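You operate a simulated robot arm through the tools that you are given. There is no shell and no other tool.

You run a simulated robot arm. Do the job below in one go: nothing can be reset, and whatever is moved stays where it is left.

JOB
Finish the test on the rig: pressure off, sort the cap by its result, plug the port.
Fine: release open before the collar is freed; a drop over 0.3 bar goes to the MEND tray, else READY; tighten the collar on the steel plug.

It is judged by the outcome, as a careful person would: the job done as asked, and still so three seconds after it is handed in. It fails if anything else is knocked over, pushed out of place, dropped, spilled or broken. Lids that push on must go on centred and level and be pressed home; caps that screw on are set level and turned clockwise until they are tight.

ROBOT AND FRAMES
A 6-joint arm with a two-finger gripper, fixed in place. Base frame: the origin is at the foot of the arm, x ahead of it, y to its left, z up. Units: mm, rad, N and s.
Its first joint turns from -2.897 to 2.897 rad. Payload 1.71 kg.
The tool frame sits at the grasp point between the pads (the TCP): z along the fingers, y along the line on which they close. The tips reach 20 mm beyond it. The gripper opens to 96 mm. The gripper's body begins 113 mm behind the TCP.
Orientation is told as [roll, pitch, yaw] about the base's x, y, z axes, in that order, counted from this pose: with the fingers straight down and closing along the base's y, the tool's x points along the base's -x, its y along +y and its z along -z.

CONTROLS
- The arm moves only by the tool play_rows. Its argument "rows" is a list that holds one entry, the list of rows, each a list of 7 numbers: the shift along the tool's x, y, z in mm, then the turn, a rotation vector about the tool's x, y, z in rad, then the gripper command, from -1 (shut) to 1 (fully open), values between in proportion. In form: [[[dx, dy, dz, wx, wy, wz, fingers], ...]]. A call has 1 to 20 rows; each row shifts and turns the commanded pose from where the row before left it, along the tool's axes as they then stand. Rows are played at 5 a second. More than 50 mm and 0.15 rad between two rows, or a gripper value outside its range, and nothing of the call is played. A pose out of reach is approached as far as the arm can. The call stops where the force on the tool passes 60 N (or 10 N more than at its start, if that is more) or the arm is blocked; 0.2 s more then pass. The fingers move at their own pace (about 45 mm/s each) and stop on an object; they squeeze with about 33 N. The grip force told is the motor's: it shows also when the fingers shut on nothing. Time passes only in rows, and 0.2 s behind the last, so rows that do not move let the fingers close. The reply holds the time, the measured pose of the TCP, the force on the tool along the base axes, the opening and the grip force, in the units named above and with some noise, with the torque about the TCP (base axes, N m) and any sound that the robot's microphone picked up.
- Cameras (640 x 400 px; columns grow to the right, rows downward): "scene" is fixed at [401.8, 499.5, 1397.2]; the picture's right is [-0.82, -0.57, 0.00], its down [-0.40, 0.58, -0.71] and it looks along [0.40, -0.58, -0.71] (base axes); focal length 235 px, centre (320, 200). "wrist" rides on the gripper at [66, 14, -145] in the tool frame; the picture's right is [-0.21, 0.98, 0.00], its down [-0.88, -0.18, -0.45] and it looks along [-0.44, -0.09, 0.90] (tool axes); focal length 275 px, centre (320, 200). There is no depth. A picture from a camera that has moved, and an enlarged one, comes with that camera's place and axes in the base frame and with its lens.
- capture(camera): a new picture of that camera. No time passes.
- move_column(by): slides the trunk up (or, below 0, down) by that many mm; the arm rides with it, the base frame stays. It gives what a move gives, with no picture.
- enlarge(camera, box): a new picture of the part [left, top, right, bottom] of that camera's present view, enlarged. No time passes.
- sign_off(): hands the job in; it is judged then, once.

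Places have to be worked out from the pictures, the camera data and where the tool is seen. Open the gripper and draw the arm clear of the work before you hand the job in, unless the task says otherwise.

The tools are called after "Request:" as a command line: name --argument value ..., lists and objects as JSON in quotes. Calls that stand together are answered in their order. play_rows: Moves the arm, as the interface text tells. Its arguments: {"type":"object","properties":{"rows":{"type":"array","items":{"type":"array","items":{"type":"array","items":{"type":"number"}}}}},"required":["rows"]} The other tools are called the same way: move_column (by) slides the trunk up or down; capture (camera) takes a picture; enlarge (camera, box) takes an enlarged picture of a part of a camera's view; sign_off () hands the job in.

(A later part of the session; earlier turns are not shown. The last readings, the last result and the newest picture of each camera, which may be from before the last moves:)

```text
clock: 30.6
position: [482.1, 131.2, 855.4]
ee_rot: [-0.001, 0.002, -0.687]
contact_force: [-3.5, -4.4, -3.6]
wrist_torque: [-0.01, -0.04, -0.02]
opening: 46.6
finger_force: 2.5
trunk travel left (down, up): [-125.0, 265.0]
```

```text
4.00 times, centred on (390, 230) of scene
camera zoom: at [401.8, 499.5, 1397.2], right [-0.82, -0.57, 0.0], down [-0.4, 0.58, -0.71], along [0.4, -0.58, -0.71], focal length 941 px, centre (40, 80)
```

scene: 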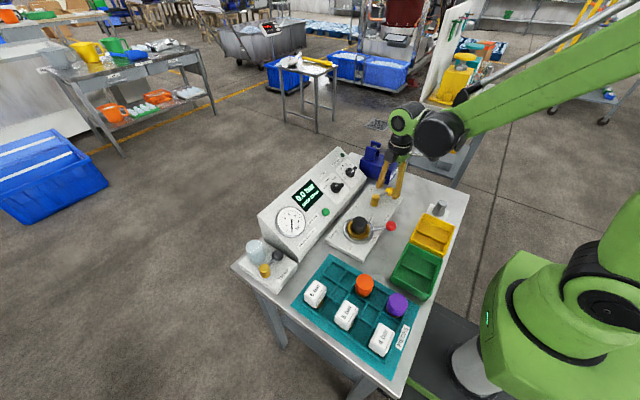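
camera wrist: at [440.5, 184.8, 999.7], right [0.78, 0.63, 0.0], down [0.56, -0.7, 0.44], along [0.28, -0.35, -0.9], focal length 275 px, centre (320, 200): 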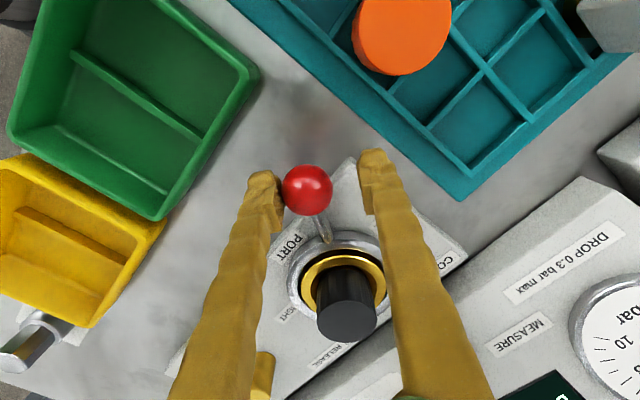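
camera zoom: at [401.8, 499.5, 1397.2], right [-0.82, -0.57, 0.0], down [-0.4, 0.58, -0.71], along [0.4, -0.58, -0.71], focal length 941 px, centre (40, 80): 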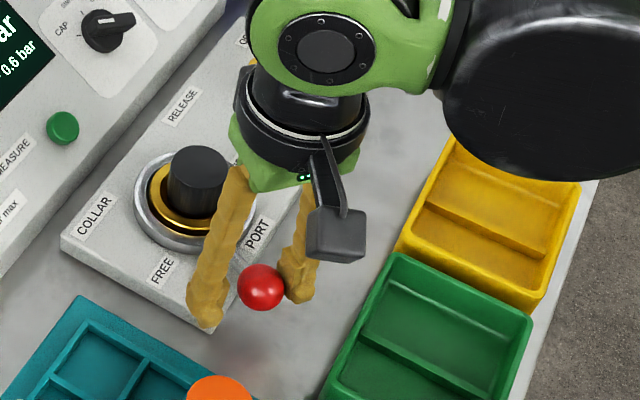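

There's a reaction of about 6 N and the fingers stall on the ball, which suggests the stop. One more small nudge will confirm it.

Request:
play_rows --rows '[[[0, 3, 0, 0, 0, 0.03, -0.1], [0, 0, 0, 0, 0, 0, -0.1]]]'

Request:
capture --camera "wrist"

```text
clock: 31.2
position: [484.4, 132.6, 855.3]
ee_rot: [0.0, 0.003, -0.718]
contact_force: [-6.4, -13.4, -1.6]
wrist_torque: [-0.14, 0.03, 0.07]
opening: 52.2
finger_force: 7.2
trunk travel left (down, up): [-125.0, 265.0]
```

```text
taken
camera wrist: at [444.0, 188.3, 999.6], right [0.8, 0.6, 0.0], down [0.54, -0.71, 0.44], along [0.27, -0.35, -0.9], focal length 275 px, centre (320, 200)
```

wrist: 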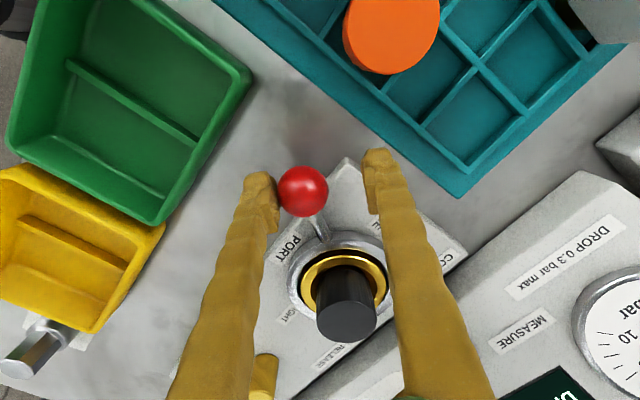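

The stop is confirmed (15 N, lever not moving), so the collar is at FREE. I back off, open the fork and rise.

Request:
play_rows --rows '[[[0, -4, 0, 0, 0, 0, 0.1], [0, -4, 0, 0, 0, 0, 0.1], [0, 0, -25, 0, 0, 0, 0.1], [0, 0, -40, 0, 0, 0, 0.1], [0, 0, -40, 0, 0, 0, 0.1], [0, 0, -20, 0, 0, 0, 0.1], [0, 0, 0, 0, 0, 0, 0.1], [0, 0, 0, 0, 0, 0, 0.1]]]'

Request:
capture --camera "wrist"

Request:
capture --camera "scene"

```text
clock: 33.0
position: [479.0, 127.5, 979.7]
ee_rot: [-0.002, 0.0, -0.716]
contact_force: [0.7, 0.4, -0.4]
wrist_torque: [0.01, 0.0, -0.01]
opening: 52.9
finger_force: 0.0
trunk travel left (down, up): [-125.0, 265.0]
```

```text
taken
camera wrist: at [438.3, 182.3, 1123.9], right [0.8, 0.6, 0.0], down [0.54, -0.71, 0.44], along [0.27, -0.35, -0.9], focal length 275 px, centre (320, 200)
```

wrist: 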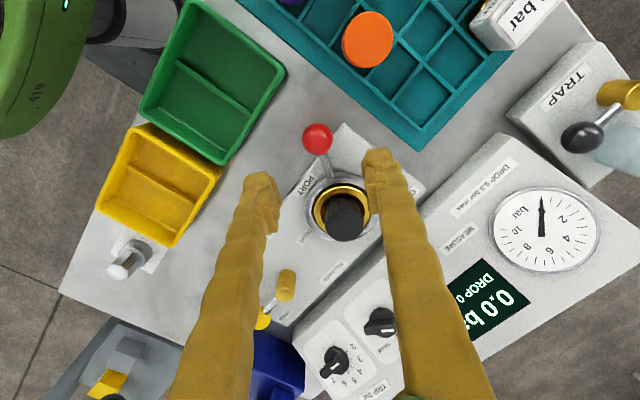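

```text
taken
```

scene: 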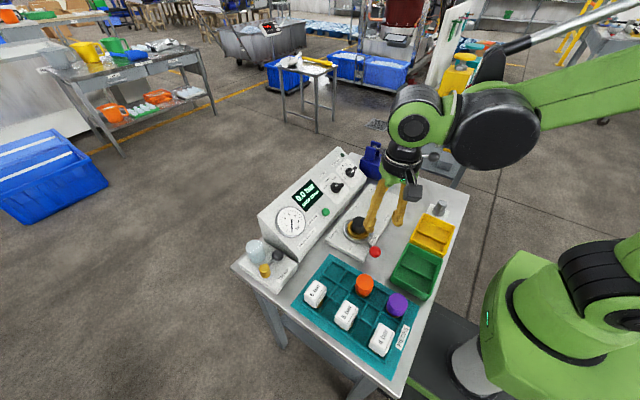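

The collar lever is at FREE and the pressure still reads 0.0. I move above the black cap and turn the gripper so the fingers close along x, which suits the tray's long compartments.

Request:
play_rows --rows '[[[-31.4, 2.5, 0, 0, 0, 0, 0.45], [-31.4, 2.5, 0, 0, 0, 0, 0.45], [-31.3, 2.6, 0, 0, 0, 0, 0.45], [0, 0, 0, 0, 0, 0.1425, 0.45], [0, 0, 0, 0, 0, 0.1425, 0.45], [0, 0, 0, 0, 0, 0.1425, 0.45], [0, 0, 0, 0, 0, 0.1425, 0.45], [0, 0, 0, 0, 0, 0.1425, 0.45], [0, 0, 0, 0, 0, 0.1425, 0.45], [0, 0, 0, 0, 0, 0, 0.45], [0, 0, 0, 0, 0, 0, 0.45]]]'

Request:
capture --camera "wrist"

```text
clock: 35.4
position: [554.6, 71.8, 979.5]
ee_rot: [-0.001, 0.0, -1.57]
contact_force: [0.1, 0.4, -0.2]
wrist_torque: [-0.02, -0.02, -0.03]
opening: 69.4
finger_force: 0.1
trunk travel left (down, up): [-125.0, 265.0]
```

```text
taken
camera wrist: at [569.5, 139.6, 1123.5], right [0.98, -0.21, 0.0], down [-0.18, -0.88, 0.45], along [-0.09, -0.44, -0.9], focal length 275 px, centre (320, 200)
```

wrist: 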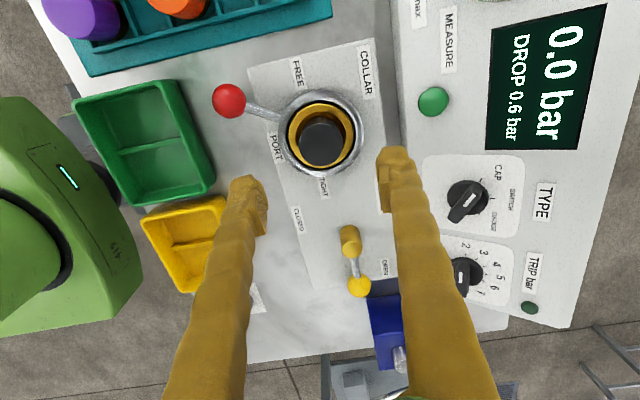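

Request:
enlarge --camera "wrist" --box '[220, 60, 420, 185]'

```text
3.20 times, centred on (320, 122) of wrist
camera zoom: at [569.5, 139.6, 1123.5], right [0.98, -0.21, 0.0], down [-0.18, -0.88, 0.45], along [-0.09, -0.44, -0.9], focal length 881 px, centre (320, 448)
```

zoom: 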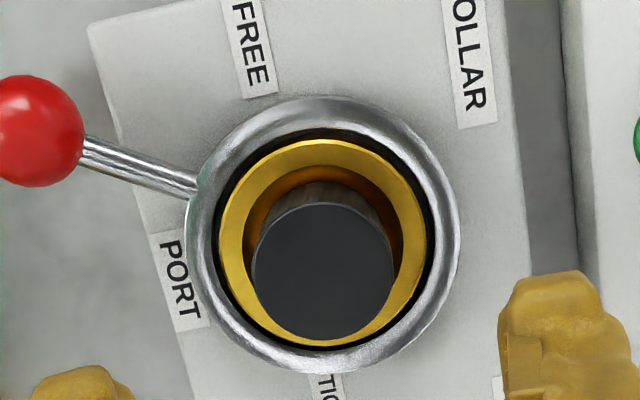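

The cap axis works out to about (556, 71.4) with its top at z 866 and the ring top at about 819. I descend around the cap, tips ending about 12 mm above the ring.

Request:
play_rows --rows '[[[0, 0.6, 35, 0, 0, 0, 0.45], [0, 0, 35, 0, 0, 0, 0.45], [0, 0, 30, 0, 0, 0, 0.45], [0, 0, 20, 0, 0, 0, 0.45], [0, 0, 6, 0, 0, 0, 0.45], [0, 0, 0, 0, 0, 0, 0.45], [0, 0, 0, 0, 0, 0, 0.45]]]'

Request:
capture --camera "wrist"

```text
clock: 37.0
position: [554.6, 71.9, 855.0]
ee_rot: [-0.001, 0.001, -1.571]
contact_force: [1.1, 0.1, 0.6]
wrist_torque: [0.01, -0.02, 0.01]
opening: 69.7
finger_force: 0.0
trunk travel left (down, up): [-125.0, 265.0]
```

```text
taken
camera wrist: at [569.9, 140.0, 997.9], right [0.98, -0.21, 0.0], down [-0.18, -0.88, 0.45], along [-0.09, -0.44, -0.9], focal length 275 px, centre (320, 200)
```

wrist: 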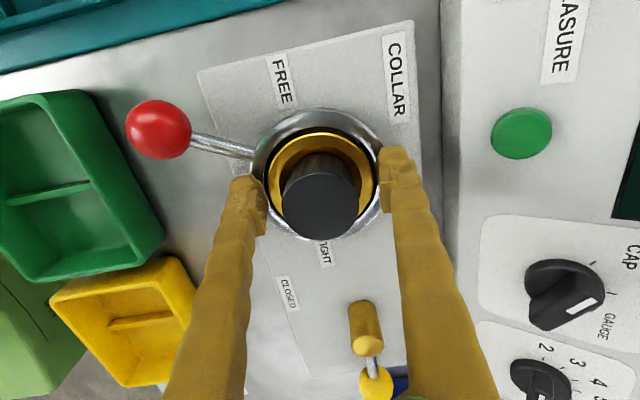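

The cap is centred between the fingers. I close the gripper on it.

Request:
play_rows --rows '[[[0, 0, 0, 0, 0, 0, -0.3], [0, 0, 0, 0, 0, 0, -1], [0, 0, 0, 0, 0, 0, -1], [0, 0, 0, 0, 0, 0, -1], [0, 0, 0, 0, 0, 0, -1], [0, 0, 0, 0, 0, 0, -1]]]'

Request:
capture --camera "wrist"

```text
clock: 37.9
position: [548.1, 73.3, 861.5]
ee_rot: [0.015, -0.001, -1.572]
contact_force: [57.7, -1.3, 17.7]
wrist_torque: [-0.09, -1.34, 0.16]
opening: 43.2
finger_force: 35.2
trunk travel left (down, up): [-125.0, 265.0]
stopped in row 4: the force on the tool passed its limit at 73 N (the readings are from after the stop); the commanded pose is now the measured one
```

```text
taken
camera wrist: at [560.8, 140.0, 1005.4], right [0.98, -0.21, 0.01], down [-0.19, -0.88, 0.44], along [-0.08, -0.44, -0.9], focal length 275 px, centre (320, 200)
```

wrist: 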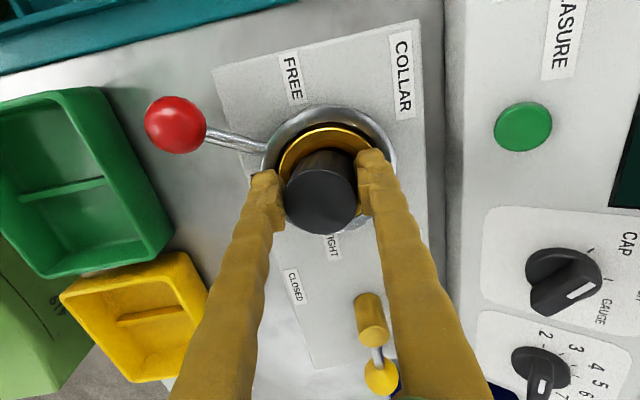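

Closing pushed the tool about 6 mm in −x and up, with 58 N sideways. Before doing anything else I look closely at what happened.

Request:
enlarge --camera "wrist" --box '[220, 90, 420, 245]'

Request:
enlarge --camera "scene" --box '[300, 170, 440, 270]'

```text
2.58 times, centred on (320, 168) of wrist
camera zoom: at [560.8, 140.0, 1005.4], right [0.98, -0.21, 0.01], down [-0.19, -0.88, 0.44], along [-0.08, -0.44, -0.9], focal length 710 px, centre (320, 284)
```

zoom: 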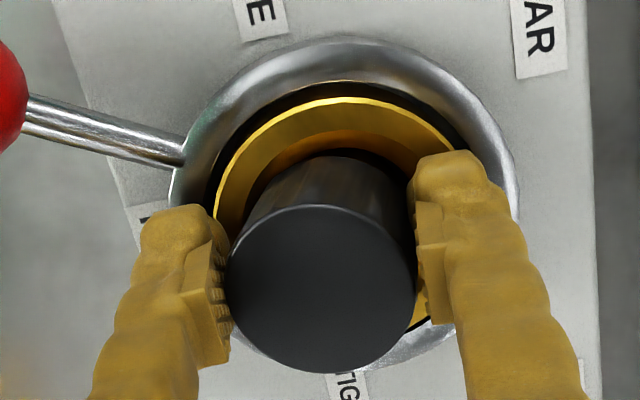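

```text
4.00 times, centred on (370, 220) of scene
camera zoom: at [401.8, 499.5, 1397.2], right [-0.82, -0.57, 0.0], down [-0.4, 0.58, -0.71], along [0.4, -0.58, -0.71], focal length 941 px, centre (120, 120)
```

zoom: 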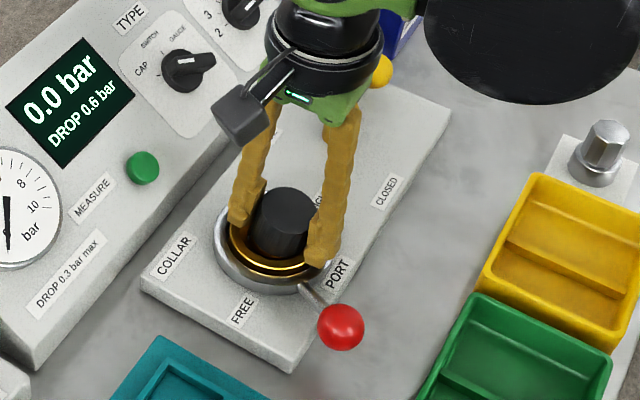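

The cap looks shifted about 7 mm towards −x inside the gold cup while the ring is unmoved, so a fingertip probably caught the gold rim while closing. I take a fresh reading with a single still row.

Request:
play_rows --rows '[[[0, 0, 0, 0, 0, 0, -1]]]'

```text
clock: 38.2
position: [535.6, 73.0, 873.5]
ee_rot: [0.039, 0.001, -1.572]
contact_force: [57.8, 1.1, 50.9]
wrist_torque: [-0.15, -2.37, 0.2]
opening: 51.8
finger_force: 32.7
trunk travel left (down, up): [-125.0, 265.0]
stopped in row 1: the force on the tool passed its limit at 71 N (the readings are from after the stop); the commanded pose is now the measured one
```

The tool has moved further (x 535, z 873) and the opening grew to 52 mm. I stop and look at everything before commanding anything.

Request:
capture --camera "wrist"

Request:
enlarge --camera "wrist" --box '[220, 90, 420, 245]'

Request:
enlarge --camera "scene" --box '[320, 190, 420, 255]'

Request:
capture --camera "scene"

```text
taken
camera wrist: at [544.4, 139.8, 1017.8], right [0.98, -0.21, 0.04], down [-0.2, -0.88, 0.44], along [-0.06, -0.43, -0.9], focal length 275 px, centre (320, 200)
```

wrist: 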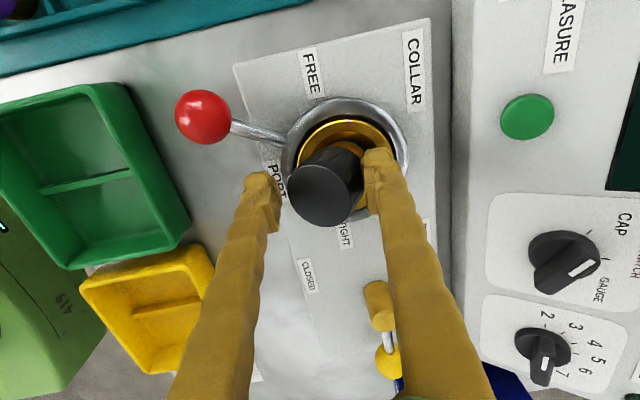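

```text
2.58 times, centred on (320, 168) of wrist
camera zoom: at [544.4, 139.8, 1017.8], right [0.98, -0.21, 0.04], down [-0.2, -0.88, 0.44], along [-0.06, -0.43, -0.9], focal length 710 px, centre (320, 284)
```

zoom: 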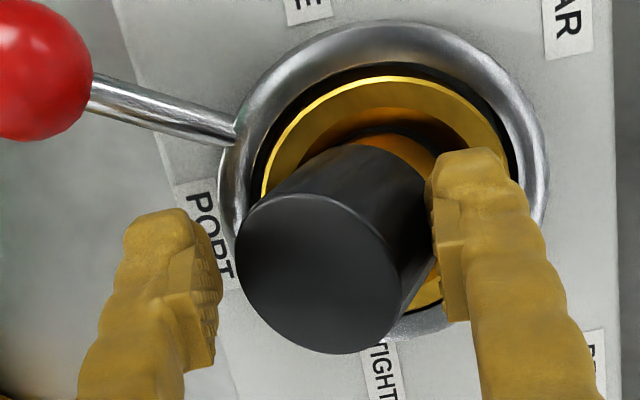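

```text
6.15 times, centred on (370, 222) of scene
camera zoom: at [401.8, 499.5, 1397.2], right [-0.82, -0.57, 0.0], down [-0.4, 0.58, -0.71], along [0.4, -0.58, -0.71], focal length 1448 px, centre (12, 62)
```

zoom: 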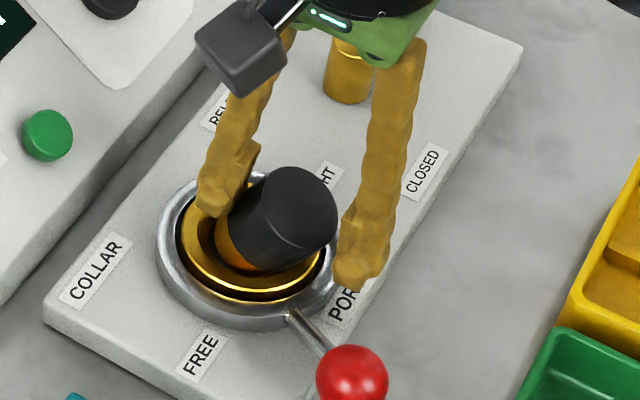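

```text
taken
```

scene: 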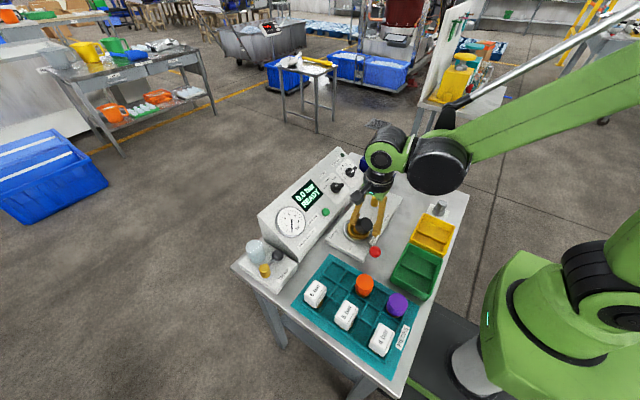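

The cap has tipped towards −x in the cup, pushed by the +x finger alone, while the other finger is clear. I gently back off: open the fingers a little and shift +x so the cap can rock back upright.

Request:
play_rows --rows '[[[0, 4, 0, 0, 0, 0, 0.2], [0, 4, 0, 0, 0, 0, 0.3]]]'

Request:
capture --camera "wrist"

Request:
enlarge --camera "scene" --box '[320, 190, 420, 255]'

```text
clock: 38.8
position: [540.7, 73.1, 870.6]
ee_rot: [0.03, -0.001, -1.57]
contact_force: [0.0, -0.5, -0.7]
wrist_torque: [0.0, -0.01, -0.04]
opening: 62.2
finger_force: 0.2
trunk travel left (down, up): [-125.0, 265.0]
```

```text
taken
camera wrist: at [550.3, 140.0, 1015.2], right [0.98, -0.21, 0.03], down [-0.2, -0.88, 0.44], along [-0.06, -0.44, -0.9], focal length 275 px, centre (320, 200)
```

wrist: 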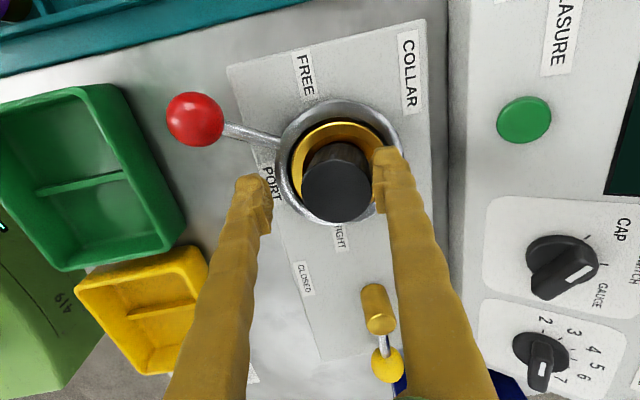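

```text
6.15 times, centred on (370, 222) of scene
camera zoom: at [401.8, 499.5, 1397.2], right [-0.82, -0.57, 0.0], down [-0.4, 0.58, -0.71], along [0.4, -0.58, -0.71], focal length 1448 px, centre (12, 62)
```

zoom: 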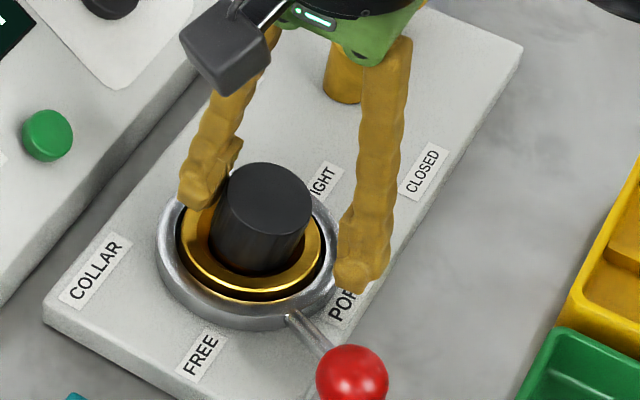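

The cap rocked back upright in the cup and the forces are zero. I widen the fingers, take out the 0.03 rad tilt and rise clear to re-measure before trying again.

Request:
play_rows --rows '[[[0, 2, 0, 0, 0, 0, 0.5], [0, 4, 0, 0.015, 0, 0, 0.5], [0, 4, 0, 0.015, 0, 0, 0.5], [0, 4, -20, 0, 0, 0, 0.5], [0, 0, -40, 0, 0, 0, 0.5], [0, 0, -40, 0, 0, 0, 0.5], [0, 0, 0, 0, 0, 0, 0.5], [0, 0, 0, 0, 0, 0, 0.5]]]'

Request:
capture --camera "wrist"

Request:
enlarge --camera "wrist" --box '[220, 60, 420, 185]'

Request:
enlarge --camera "scene" --box '[270, 160, 430, 260]'

```text
clock: 40.6
position: [555.5, 75.9, 973.2]
ee_rot: [0.001, 0.0, -1.571]
contact_force: [-0.5, 0.1, 0.2]
wrist_torque: [0.0, 0.01, -0.03]
opening: 72.0
finger_force: 0.1
trunk travel left (down, up): [-125.0, 265.0]
```

```text
taken
camera wrist: at [569.5, 142.2, 1116.7], right [0.98, -0.21, 0.0], down [-0.18, -0.88, 0.44], along [-0.09, -0.44, -0.9], focal length 275 px, centre (320, 200)
```

wrist: 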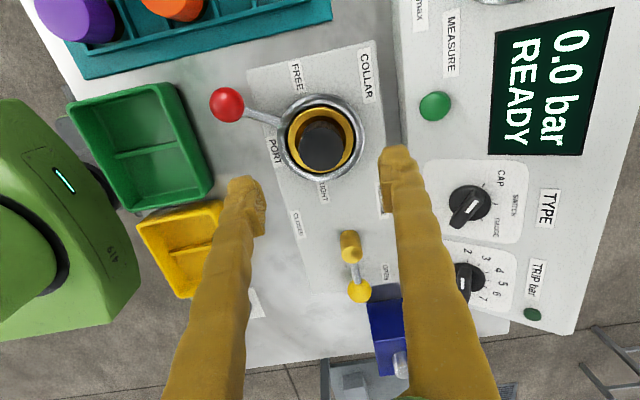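

```text
3.20 times, centred on (320, 122) of wrist
camera zoom: at [569.5, 142.2, 1116.7], right [0.98, -0.21, 0.0], down [-0.18, -0.88, 0.44], along [-0.09, -0.44, -0.9], focal length 881 px, centre (320, 448)
```

zoom: 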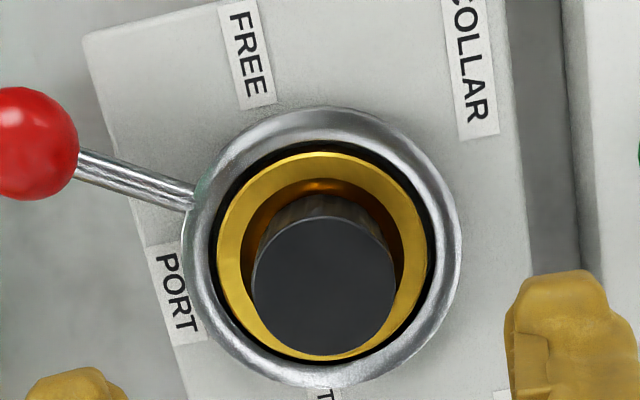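

```text
4.00 times, centred on (350, 210) of scene
camera zoom: at [401.8, 499.5, 1397.2], right [-0.82, -0.57, 0.0], down [-0.4, 0.58, -0.71], along [0.4, -0.58, -0.71], focal length 941 px, centre (200, 160)
```

zoom: 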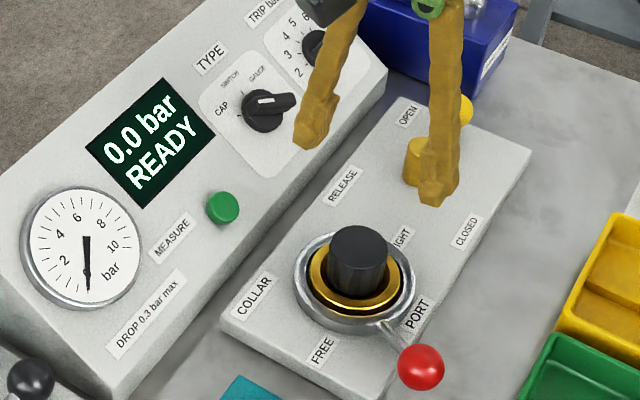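

The cap is seated again at (555.6, 71.6), and I noted the DROP of 0.6 bar before the display reset to READY. To see whether closing alone disturbs the arm, I do a test close in free air here.

Request:
play_rows --rows '[[[0, 0, 0, 0, 0, 0, 0], [0, 0, 0, 0, 0, 0, -0.5], [0, 0, 0, 0, 0, 0, -1], [0, 0, 0, 0, 0, 0, -1], [0, 0, 0, 0, 0, 0, -1], [0, 0, 0, 0, 0, 0, -1]]]'

```text
clock: 42.0
position: [555.4, 76.3, 973.4]
ee_rot: [0.002, -0.001, -1.571]
contact_force: [0.2, -0.4, 0.6]
wrist_torque: [-0.01, 0.03, -0.03]
opening: 0.0
finger_force: 29.2
trunk travel left (down, up): [-125.0, 265.0]
```

Free-air closing is steady, so the disturbance came from the fingertips catching the gold rim (about z 832). I reopen, correct y by −4.7 mm, and will grip higher, with tips about 12 mm above the rim and a gentle close.

Request:
play_rows --rows '[[[0, 0, 0, 0, 0, 0, 0.5], [-4.6, 0.3, 0, 0, 0, 0, 0.5], [0, 0, 30, 0, 0, 0, 0.4], [0, 0, 30, 0, 0, 0, 0.4], [0, 0, 30, 0, 0, 0, 0.4], [0, 0, 19, 0, 0, 0, 0.4], [0, 0, 0, 0, 0, 0, 0.4], [0, 0, 0, 0, 0, 0, 0.4]]]'

Request:
capture --camera "wrist"

Request:
enlarge --camera "wrist" --box '[220, 90, 420, 245]'

```text
clock: 43.8
position: [555.6, 68.0, 861.2]
ee_rot: [0.0, 0.001, -1.572]
contact_force: [0.0, 1.3, -0.3]
wrist_torque: [0.02, 0.01, -0.03]
opening: 67.3
finger_force: 0.0
trunk travel left (down, up): [-125.0, 265.0]
```

```text
taken
camera wrist: at [569.2, 135.2, 1005.1], right [0.98, -0.21, 0.0], down [-0.18, -0.88, 0.44], along [-0.09, -0.44, -0.9], focal length 275 px, centre (320, 200)
```

wrist: 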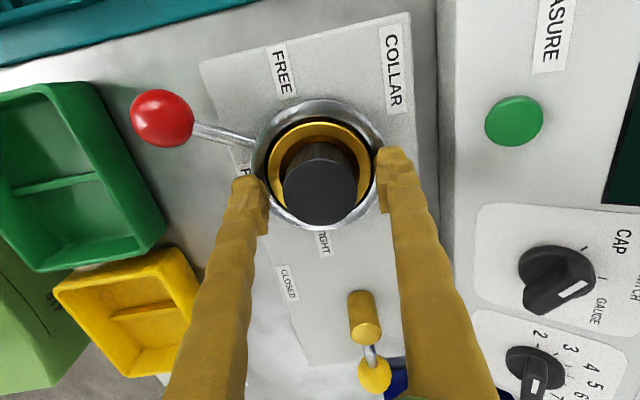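

```text
2.58 times, centred on (320, 168) of wrist
camera zoom: at [569.2, 135.2, 1005.1], right [0.98, -0.21, 0.0], down [-0.18, -0.88, 0.44], along [-0.09, -0.44, -0.9], focal length 710 px, centre (320, 284)
```

zoom: 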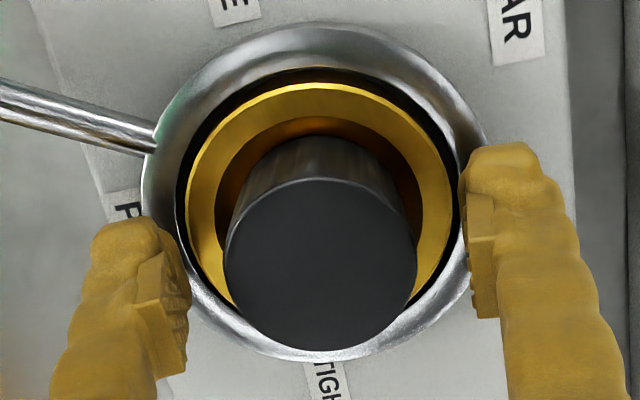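

Tips are now clear of the rim, but the TCP is about 3.5 mm low in y. I correct that and close gently in steps.

Request:
play_rows --rows '[[[3.5, 0.5, -2, 0, 0, 0, 0.3], [0, 0, 0, 0, 0, 0, 0.1], [0, 0, 0, 0, 0, 0, 0.0], [0, 0, 0, 0, 0, 0, -0.06]]]'

Request:
enlarge --camera "wrist" --box '[220, 90, 420, 245]'

```text
clock: 44.8
position: [555.8, 72.2, 864.4]
ee_rot: [0.0, -0.002, -1.571]
contact_force: [-0.4, -1.3, -1.1]
wrist_torque: [-0.02, 0.02, 0.01]
opening: 45.2
finger_force: 0.0
trunk travel left (down, up): [-125.0, 265.0]
```

```text
2.58 times, centred on (320, 168) of wrist
camera zoom: at [570.2, 139.3, 1007.4], right [0.98, -0.21, 0.0], down [-0.18, -0.88, 0.44], along [-0.09, -0.44, -0.9], focal length 710 px, centre (320, 284)
```

zoom: 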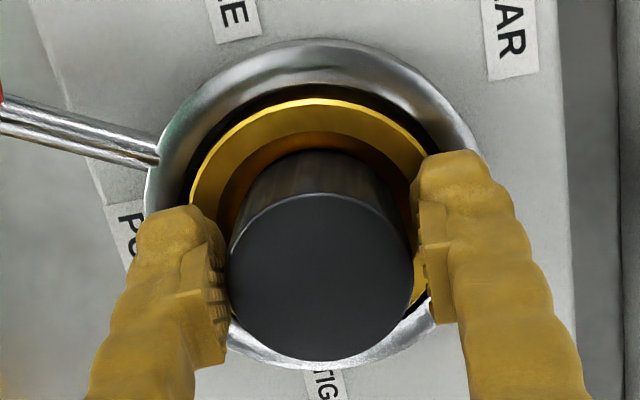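

The cap is centred at 45 mm opening with no contact. I close the last few millimetres slowly.

Request:
play_rows --rows '[[[0, 0, 0, 0, 0, 0, -0.1], [0, 0, 0, 0, 0, 0, -0.15], [0, 0, 0, 0, 0, 0, -0.2]]]'

```text
clock: 45.6
position: [556.0, 72.1, 862.4]
ee_rot: [0.001, 0.0, -1.571]
contact_force: [0.6, -0.9, 1.4]
wrist_torque: [-0.02, 0.0, -0.01]
opening: 40.5
finger_force: 25.6
trunk travel left (down, up): [-125.0, 265.0]
```

The cap is held at 40.5 mm with 26 N and no net side force. I firm up the grip and lift slowly.

Request:
play_rows --rows '[[[0, 0, 0, 0, 0, 0, -0.4], [0, 0, -3, 0, 0, 0, -0.4], [0, 0, -5, 0, 0, 0, -0.4], [0, 0, -8, 0, 0, 0, -0.4]]]'

Request:
enlarge --camera "scene" --box '[320, 190, 420, 255]'

Request:
capture --camera "wrist"

```text
clock: 46.6
position: [555.9, 72.7, 880.7]
ee_rot: [0.001, 0.0, -1.572]
contact_force: [-0.1, -0.5, -0.6]
wrist_torque: [0.02, 0.02, -0.01]
opening: 40.5
finger_force: 32.8
trunk travel left (down, up): [-125.0, 265.0]
```

```text
6.15 times, centred on (370, 222) of scene
camera zoom: at [401.8, 499.5, 1397.2], right [-0.82, -0.57, 0.0], down [-0.4, 0.58, -0.71], along [0.4, -0.58, -0.71], focal length 1448 px, centre (12, 62)
```

zoom: 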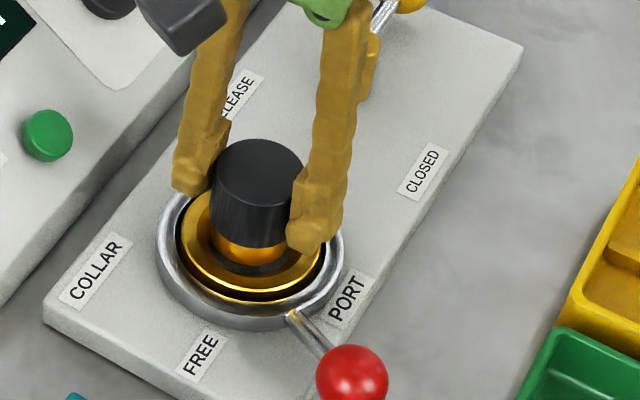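

```text
taken
camera wrist: at [570.0, 139.3, 1024.2], right [0.98, -0.21, 0.0], down [-0.18, -0.88, 0.44], along [-0.09, -0.44, -0.9], focal length 275 px, centre (320, 200)
```

wrist: 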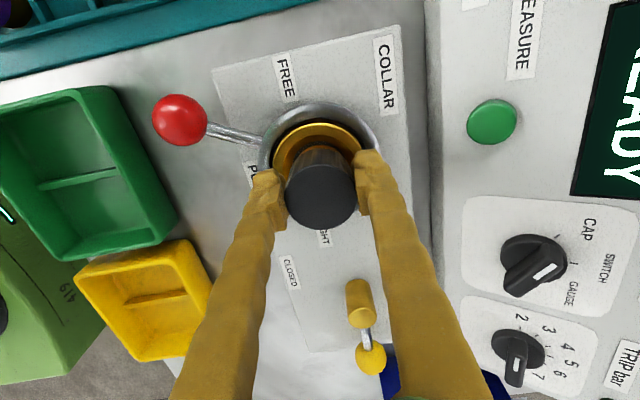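

The cap is rising cleanly with its brass skirt showing. I keep lifting straight up.

Request:
play_rows --rows '[[[0, 0, -15, 0, 0, 0, -0.4], [0, 0, -25, 0, 0, 0, -0.4], [0, 0, -25, 0, 0, 0, -0.4], [0, 0, -20, 0, 0, 0, -0.4], [0, 0, 0, 0, 0, 0, -0.4]]]'

Request:
enlarge --camera "scene" --box '[300, 160, 440, 260]'

Request:
capture --camera "wrist"

```text
clock: 47.8
position: [555.8, 73.5, 965.8]
ee_rot: [0.001, -0.001, -1.57]
contact_force: [-0.6, -0.2, -1.0]
wrist_torque: [0.01, -0.02, 0.0]
opening: 40.2
finger_force: 32.7
trunk travel left (down, up): [-125.0, 265.0]
```

```text
4.00 times, centred on (370, 210) of scene
camera zoom: at [401.8, 499.5, 1397.2], right [-0.82, -0.57, 0.0], down [-0.4, 0.58, -0.71], along [0.4, -0.58, -0.71], focal length 941 px, centre (120, 160)
```

zoom: 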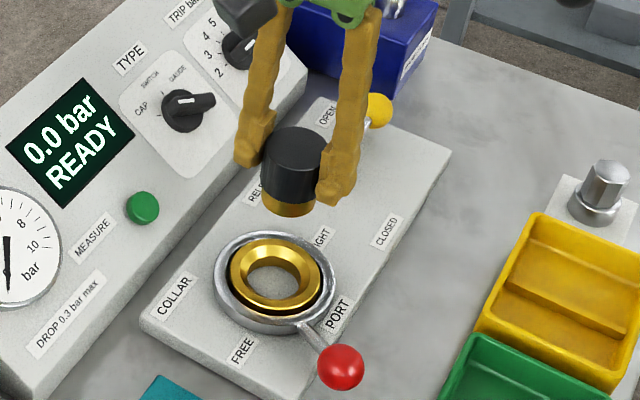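

```text
taken
camera wrist: at [569.4, 140.0, 1108.8], right [0.98, -0.21, 0.0], down [-0.18, -0.88, 0.44], along [-0.09, -0.44, -0.9], focal length 275 px, centre (320, 200)
```

wrist: 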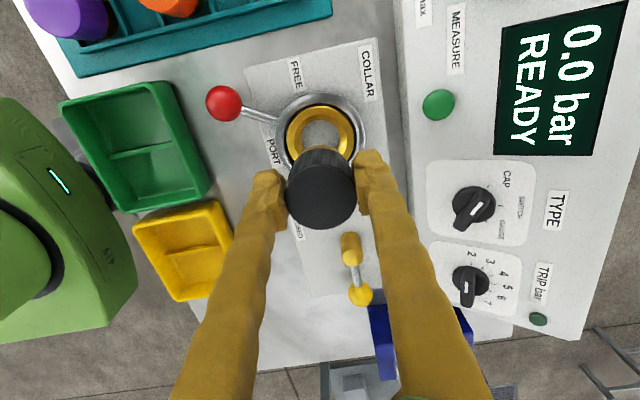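

The cap is out, a black cap with a brass skirt, roughly 50 mm tall. I carry it at this height towards the yellow MEND tray and check tracking on the way.

Request:
play_rows --rows '[[[-15, -30, 0, 0, 0, 0, -0.4], [-18, -36, 0, 0, 0, 0, -0.4], [-18, -36, 0, 0, 0, 0, -0.4], [-18, -36, 0, 0, 0, 0, -0.4], [-15, -30, 0, 0, 0, 0, -0.4], [-7, -14, 0, 0, 0, 0, -0.4], [0, 0, 0, 0, 0, 0, -0.4], [0, 0, 0, 0, 0, 0, -0.4]]]'

Request:
capture --camera "wrist"

Request:
capture --camera "scene"

```text
clock: 49.6
position: [374.8, -19.0, 964.2]
ee_rot: [-0.001, -0.001, -1.57]
contact_force: [0.0, -0.2, -0.1]
wrist_torque: [-0.03, 0.02, 0.02]
opening: 40.4
finger_force: 33.3
trunk travel left (down, up): [-125.0, 265.0]
```

```text
taken
camera wrist: at [388.1, 47.2, 1108.0], right [0.98, -0.21, 0.0], down [-0.18, -0.88, 0.44], along [-0.09, -0.44, -0.9], focal length 275 px, centre (320, 200)
```

wrist: 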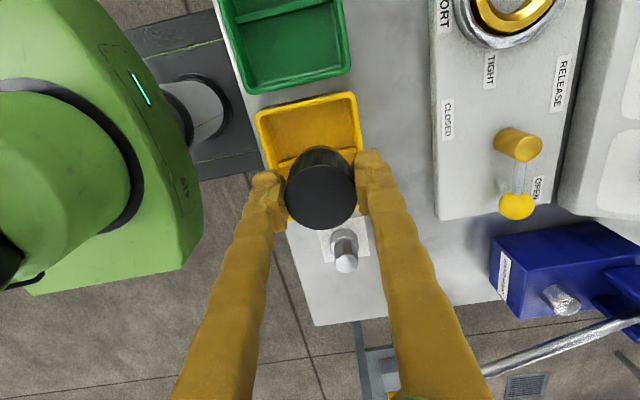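

```text
taken
```

scene: 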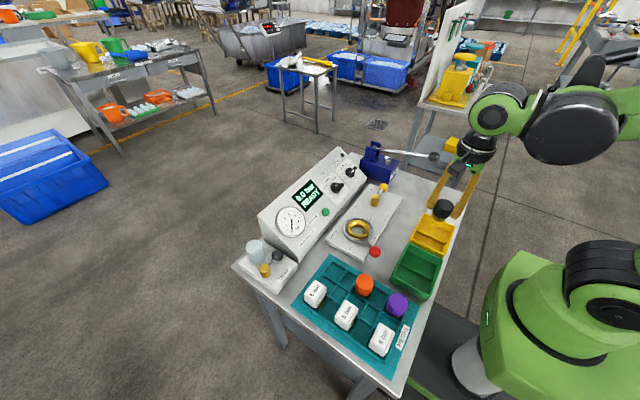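

Request:
enlarge --camera "wrist" --box '[220, 70, 400, 290]'

Request:
enlarge --camera "scene" --box '[390, 180, 490, 290]'

```text
1.82 times, centred on (310, 180) of wrist
camera zoom: at [388.1, 47.2, 1108.0], right [0.98, -0.21, 0.0], down [-0.18, -0.88, 0.44], along [-0.09, -0.44, -0.9], focal length 500 px, centre (338, 236)
```

zoom: 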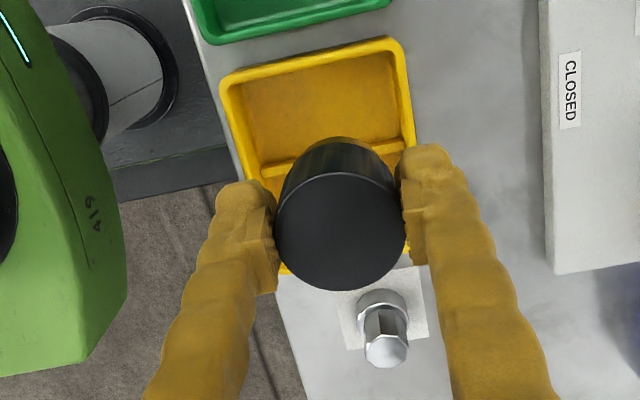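

```text
3.64 times, centred on (440, 235) of scene
camera zoom: at [401.8, 499.5, 1397.2], right [-0.82, -0.57, 0.0], down [-0.4, 0.58, -0.71], along [0.4, -0.58, -0.71], focal length 856 px, centre (-116, 73)
```

zoom: 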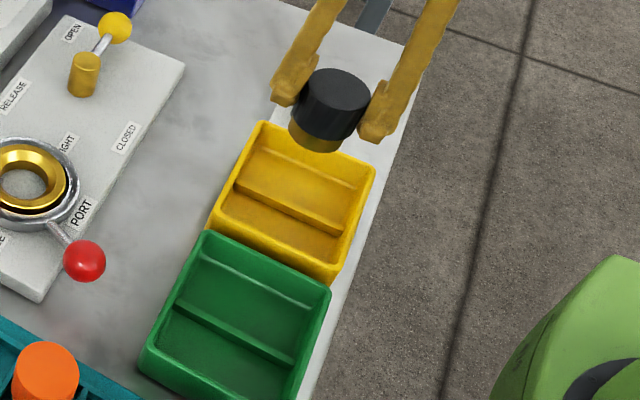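

The +y compartment of the MEND tray is centred at about (366.5, −16), with the divider at y ≈ −44. I align over it and descend most of the way.

Request:
play_rows --rows '[[[3, -8, 0, 0, 0, 0, -0.4], [0, 0, 30, 0, 0, 0, -0.4], [0, 0, 30, 0, 0, 0, -0.4], [0, 0, 20, 0, 0, 0, -0.4], [0, 0, 0, 0, 0, 0, -0.4], [0, 0, 0, 0, 0, 0, -0.4]]]'

Request:
capture --camera "wrist"

Request:
enlarge --camera "scene" --box '[390, 180, 490, 290]'

```text
clock: 51.0
position: [365.5, -16.5, 883.9]
ee_rot: [0.0, -0.001, -1.571]
contact_force: [-0.9, -0.3, -0.6]
wrist_torque: [0.01, -0.01, 0.0]
opening: 40.5
finger_force: 33.0
trunk travel left (down, up): [-125.0, 265.0]
```

```text
taken
camera wrist: at [380.7, 50.4, 1028.5], right [0.98, -0.21, 0.0], down [-0.18, -0.88, 0.44], along [-0.09, -0.44, -0.9], focal length 275 px, centre (320, 200)
```

wrist: 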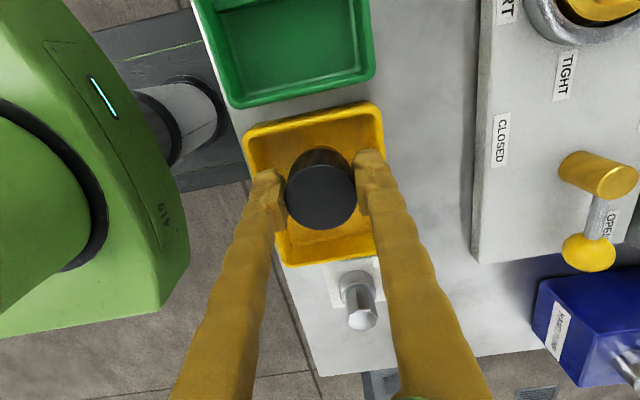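

```text
3.64 times, centred on (440, 235) of scene
camera zoom: at [401.8, 499.5, 1397.2], right [-0.82, -0.57, 0.0], down [-0.4, 0.58, -0.71], along [0.4, -0.58, -0.71], focal length 856 px, centre (-116, 73)
```

zoom: 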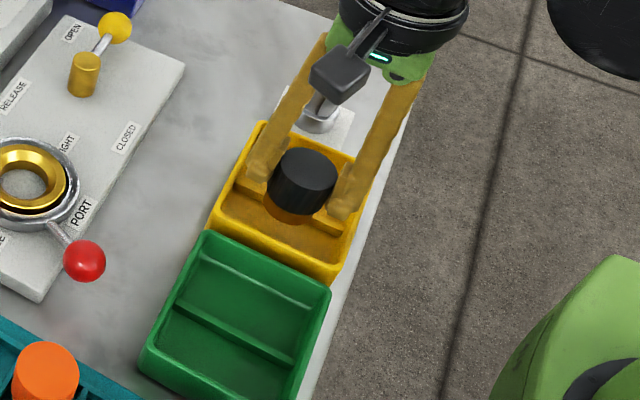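

The cap sits over the middle of the compartment. I lower it in small steps until it touches the floor.

Request:
play_rows --rows '[[[0, 0, 12, 0, 0, 0, -0.4], [0, 0, 10, 0, 0, 0, -0.4], [0, 0, 5, 0, 0, 0, -0.4], [0, 0, 0, 0, 0, 0, -0.4]]]'

Request:
enlarge --camera "scene" --box '[390, 180, 490, 290]'

```text
clock: 52.0
position: [367.6, -16.3, 858.2]
ee_rot: [-0.001, 0.0, -1.57]
contact_force: [0.1, 0.0, -0.5]
wrist_torque: [0.01, -0.01, -0.03]
opening: 40.5
finger_force: 33.0
trunk travel left (down, up): [-125.0, 265.0]
```

```text
3.64 times, centred on (440, 235) of scene
camera zoom: at [401.8, 499.5, 1397.2], right [-0.82, -0.57, 0.0], down [-0.4, 0.58, -0.71], along [0.4, -0.58, -0.71], focal length 856 px, centre (-116, 73)
```

zoom: 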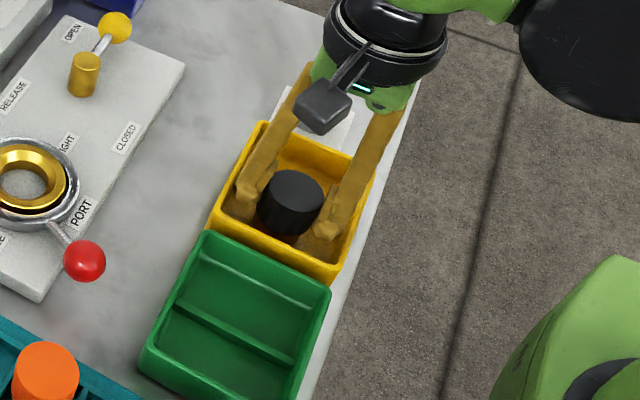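

Request:
play_rows --rows '[[[0, 0, 3, 0, 0, 0, -0.4], [0, 0, 3, 0, 0, 0, -0.4]]]'

```text
clock: 52.6
position: [367.7, -16.1, 850.9]
ee_rot: [0.002, -0.001, -1.572]
contact_force: [-0.4, 0.3, -1.0]
wrist_torque: [0.02, 0.0, -0.02]
opening: 40.3
finger_force: 32.6
trunk travel left (down, up): [-125.0, 265.0]
```

No contact yet at z 851, so I continue in small steps.

Request:
play_rows --rows '[[[0, 0, 3, 0, 0, 0, -0.4], [0, 0, 0, 0, 0, 0, -0.4]]]'

Request:
enlarge --camera "wrist" --box '[220, 70, 420, 290]'

```text
clock: 53.2
position: [365.9, -16.4, 849.2]
ee_rot: [0.002, 0.0, -1.57]
contact_force: [1.0, -2.3, 26.3]
wrist_torque: [-0.14, -0.01, 0.01]
opening: 40.6
finger_force: 33.1
trunk travel left (down, up): [-125.0, 265.0]
```

```text
1.82 times, centred on (320, 180) of wrist
camera zoom: at [380.4, 50.9, 992.6], right [0.98, -0.21, 0.0], down [-0.19, -0.88, 0.44], along [-0.09, -0.44, -0.9], focal length 500 px, centre (320, 236)
```

zoom: 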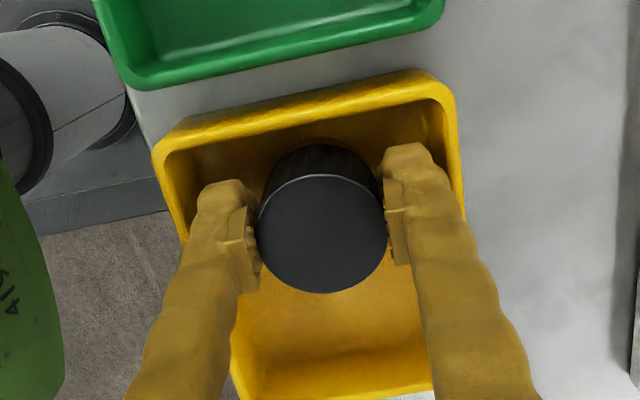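

The cap touched the tray floor (26 N). I take the load off by a millimetre and open the fingers a little.

Request:
play_rows --rows '[[[0, 0, -1.2, 0, 0, 0, -0.4], [0, 0, 0, 0, 0, 0, -0.1], [0, 0, 0, 0, 0, 0, 0.08], [0, 0, 0, 0, 0, 0, 0.08]]]'

Request:
enlarge --camera "wrist" --box '[220, 70, 420, 290]'

```text
clock: 54.2
position: [366.5, -16.0, 848.6]
ee_rot: [-0.001, -0.001, -1.571]
contact_force: [-0.5, 0.9, 0.1]
wrist_torque: [0.01, 0.0, 0.01]
opening: 51.7
finger_force: 0.0
trunk travel left (down, up): [-125.0, 265.0]
```

```text
1.82 times, centred on (320, 180) of wrist
camera zoom: at [380.4, 51.2, 993.1], right [0.98, -0.21, 0.0], down [-0.18, -0.88, 0.44], along [-0.09, -0.44, -0.9], focal length 500 px, centre (320, 236)
```

zoom: 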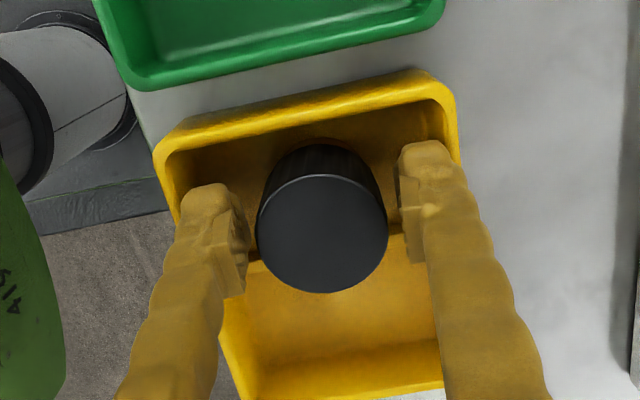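

The cap is standing free between the fingers. I rise straight up.

Request:
play_rows --rows '[[[0, 0, -8, 0, 0, 0, 0.08], [0, 0, -20, 0, 0, 0, 0.08], [0, 0, -35, 0, 0, 0, 0.08], [0, 0, -40, 0, 0, 0, 0.08], [0, 0, 0, 0, 0, 0, 0.08], [0, 0, 0, 0, 0, 0, 0.08]]]'

Request:
capture --camera "wrist"

Request:
enlarge --camera "scene" --box '[390, 180, 490, 290]'

```text
clock: 55.6
position: [366.6, -16.0, 951.9]
ee_rot: [0.001, -0.001, -1.57]
contact_force: [0.4, -0.9, 0.5]
wrist_torque: [-0.02, -0.01, -0.05]
opening: 51.7
finger_force: 0.1
trunk travel left (down, up): [-125.0, 265.0]
```

```text
taken
camera wrist: at [381.8, 50.8, 1096.6], right [0.98, -0.21, 0.0], down [-0.18, -0.88, 0.44], along [-0.09, -0.44, -0.9], focal length 275 px, centre (320, 200)
```

wrist: 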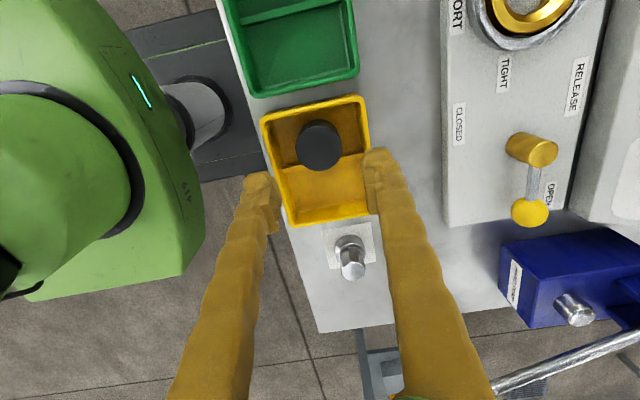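

```text
3.64 times, centred on (440, 235) of scene
camera zoom: at [401.8, 499.5, 1397.2], right [-0.82, -0.57, 0.0], down [-0.4, 0.58, -0.71], along [0.4, -0.58, -0.71], focal length 856 px, centre (-116, 73)
```

zoom: 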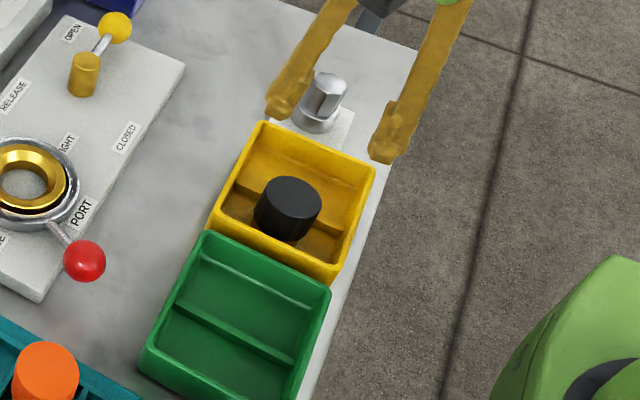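

The cap stands upright in the MEND tray. Now I look closely at the steel plug.

Request:
enlarge --camera "wrist" --box '[290, 205, 410, 290]'

Request:
enlarge --camera "scene" --box '[415, 185, 475, 225]'

```text
4.71 times, centred on (350, 248) of wrist
camera zoom: at [381.8, 50.8, 1096.6], right [0.98, -0.21, 0.0], down [-0.18, -0.88, 0.44], along [-0.09, -0.44, -0.9], focal length 1295 px, centre (179, -24)
```

zoom: 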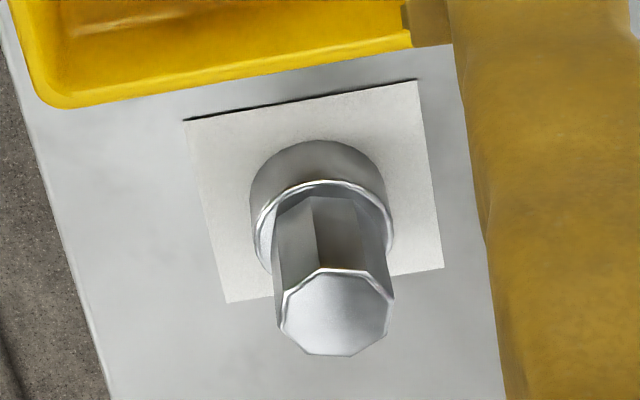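

```text
10.00 times, centred on (445, 205) of scene
camera zoom: at [401.8, 499.5, 1397.2], right [-0.82, -0.57, 0.0], down [-0.4, 0.58, -0.71], along [0.4, -0.58, -0.71], focal length 2353 px, centre (-930, 150)
```

zoom: 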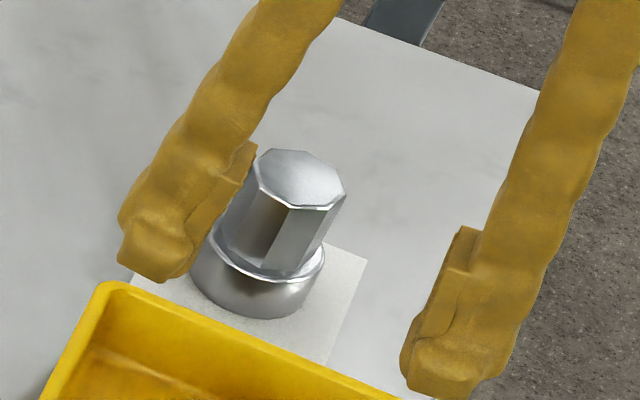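

The plug has an octagonal grip about 29 mm across, a 38 mm base, top at about (376.5, −170, 847) and flange top near z 815. Its flats seem to face about 33° from x, so I move above it and turn the gripper to match.

Request:
play_rows --rows '[[[-38, 2.5, 0, 0, 0, 0, 0.1], [-38.5, 2.5, 0, 0, 0, 0, 0.1], [-38.5, 2.5, 0, 0, 0, 0, 0.1], [-38.5, 2.5, 0, 0, 0, 0, 0.1], [0, 0, 0, 0, 0, -0.144, 0.1], [0, 0, 0, 0, 0, -0.144, 0.1], [0, 0, 0, 0, 0, -0.144, 0.1], [0, 0, 0, 0, 0, -0.144, 0.1], [0, 0, 0, 0, 0, 0, 0.1], [0, 0, 0, 0, 0, 0, 0.1]]]'

Request:
capture --camera "wrist"

Request:
enlarge --camera "wrist" --box '[250, 80, 390, 180]'

Request:
capture --camera "scene"

```text
clock: 57.8
position: [376.8, -168.8, 952.7]
ee_rot: [0.001, -0.001, -0.994]
contact_force: [1.2, 0.4, -1.0]
wrist_torque: [0.04, 0.02, 0.01]
opening: 52.7
finger_force: 0.1
trunk travel left (down, up): [-125.0, 265.0]
```

```text
taken
camera wrist: at [353.5, -104.9, 1096.6], right [0.93, 0.36, 0.0], down [0.32, -0.84, 0.45], along [0.16, -0.41, -0.9], focal length 275 px, centre (320, 200)
```

wrist: 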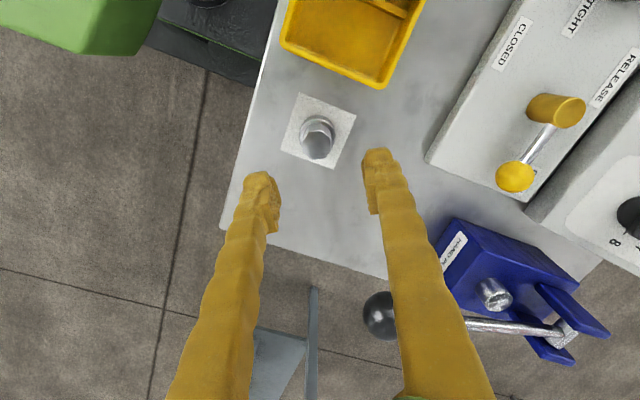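

```text
4.00 times, centred on (320, 130) of wrist
camera zoom: at [353.5, -104.9, 1096.6], right [0.93, 0.36, 0.0], down [0.32, -0.84, 0.45], along [0.16, -0.41, -0.9], focal length 1101 px, centre (320, 480)
```

zoom: 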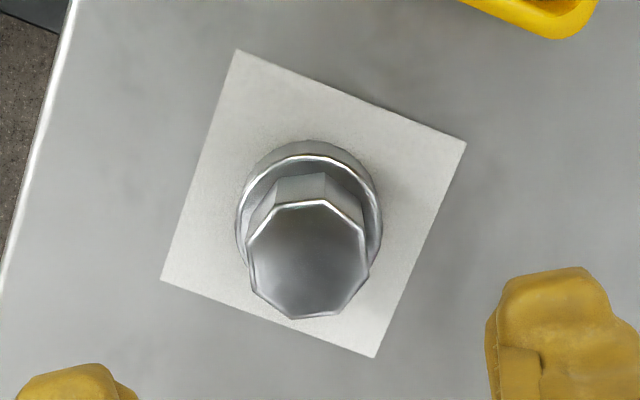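

```text
taken
```

scene: 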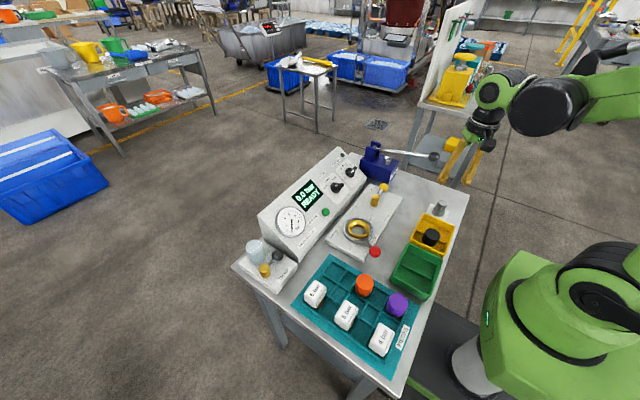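

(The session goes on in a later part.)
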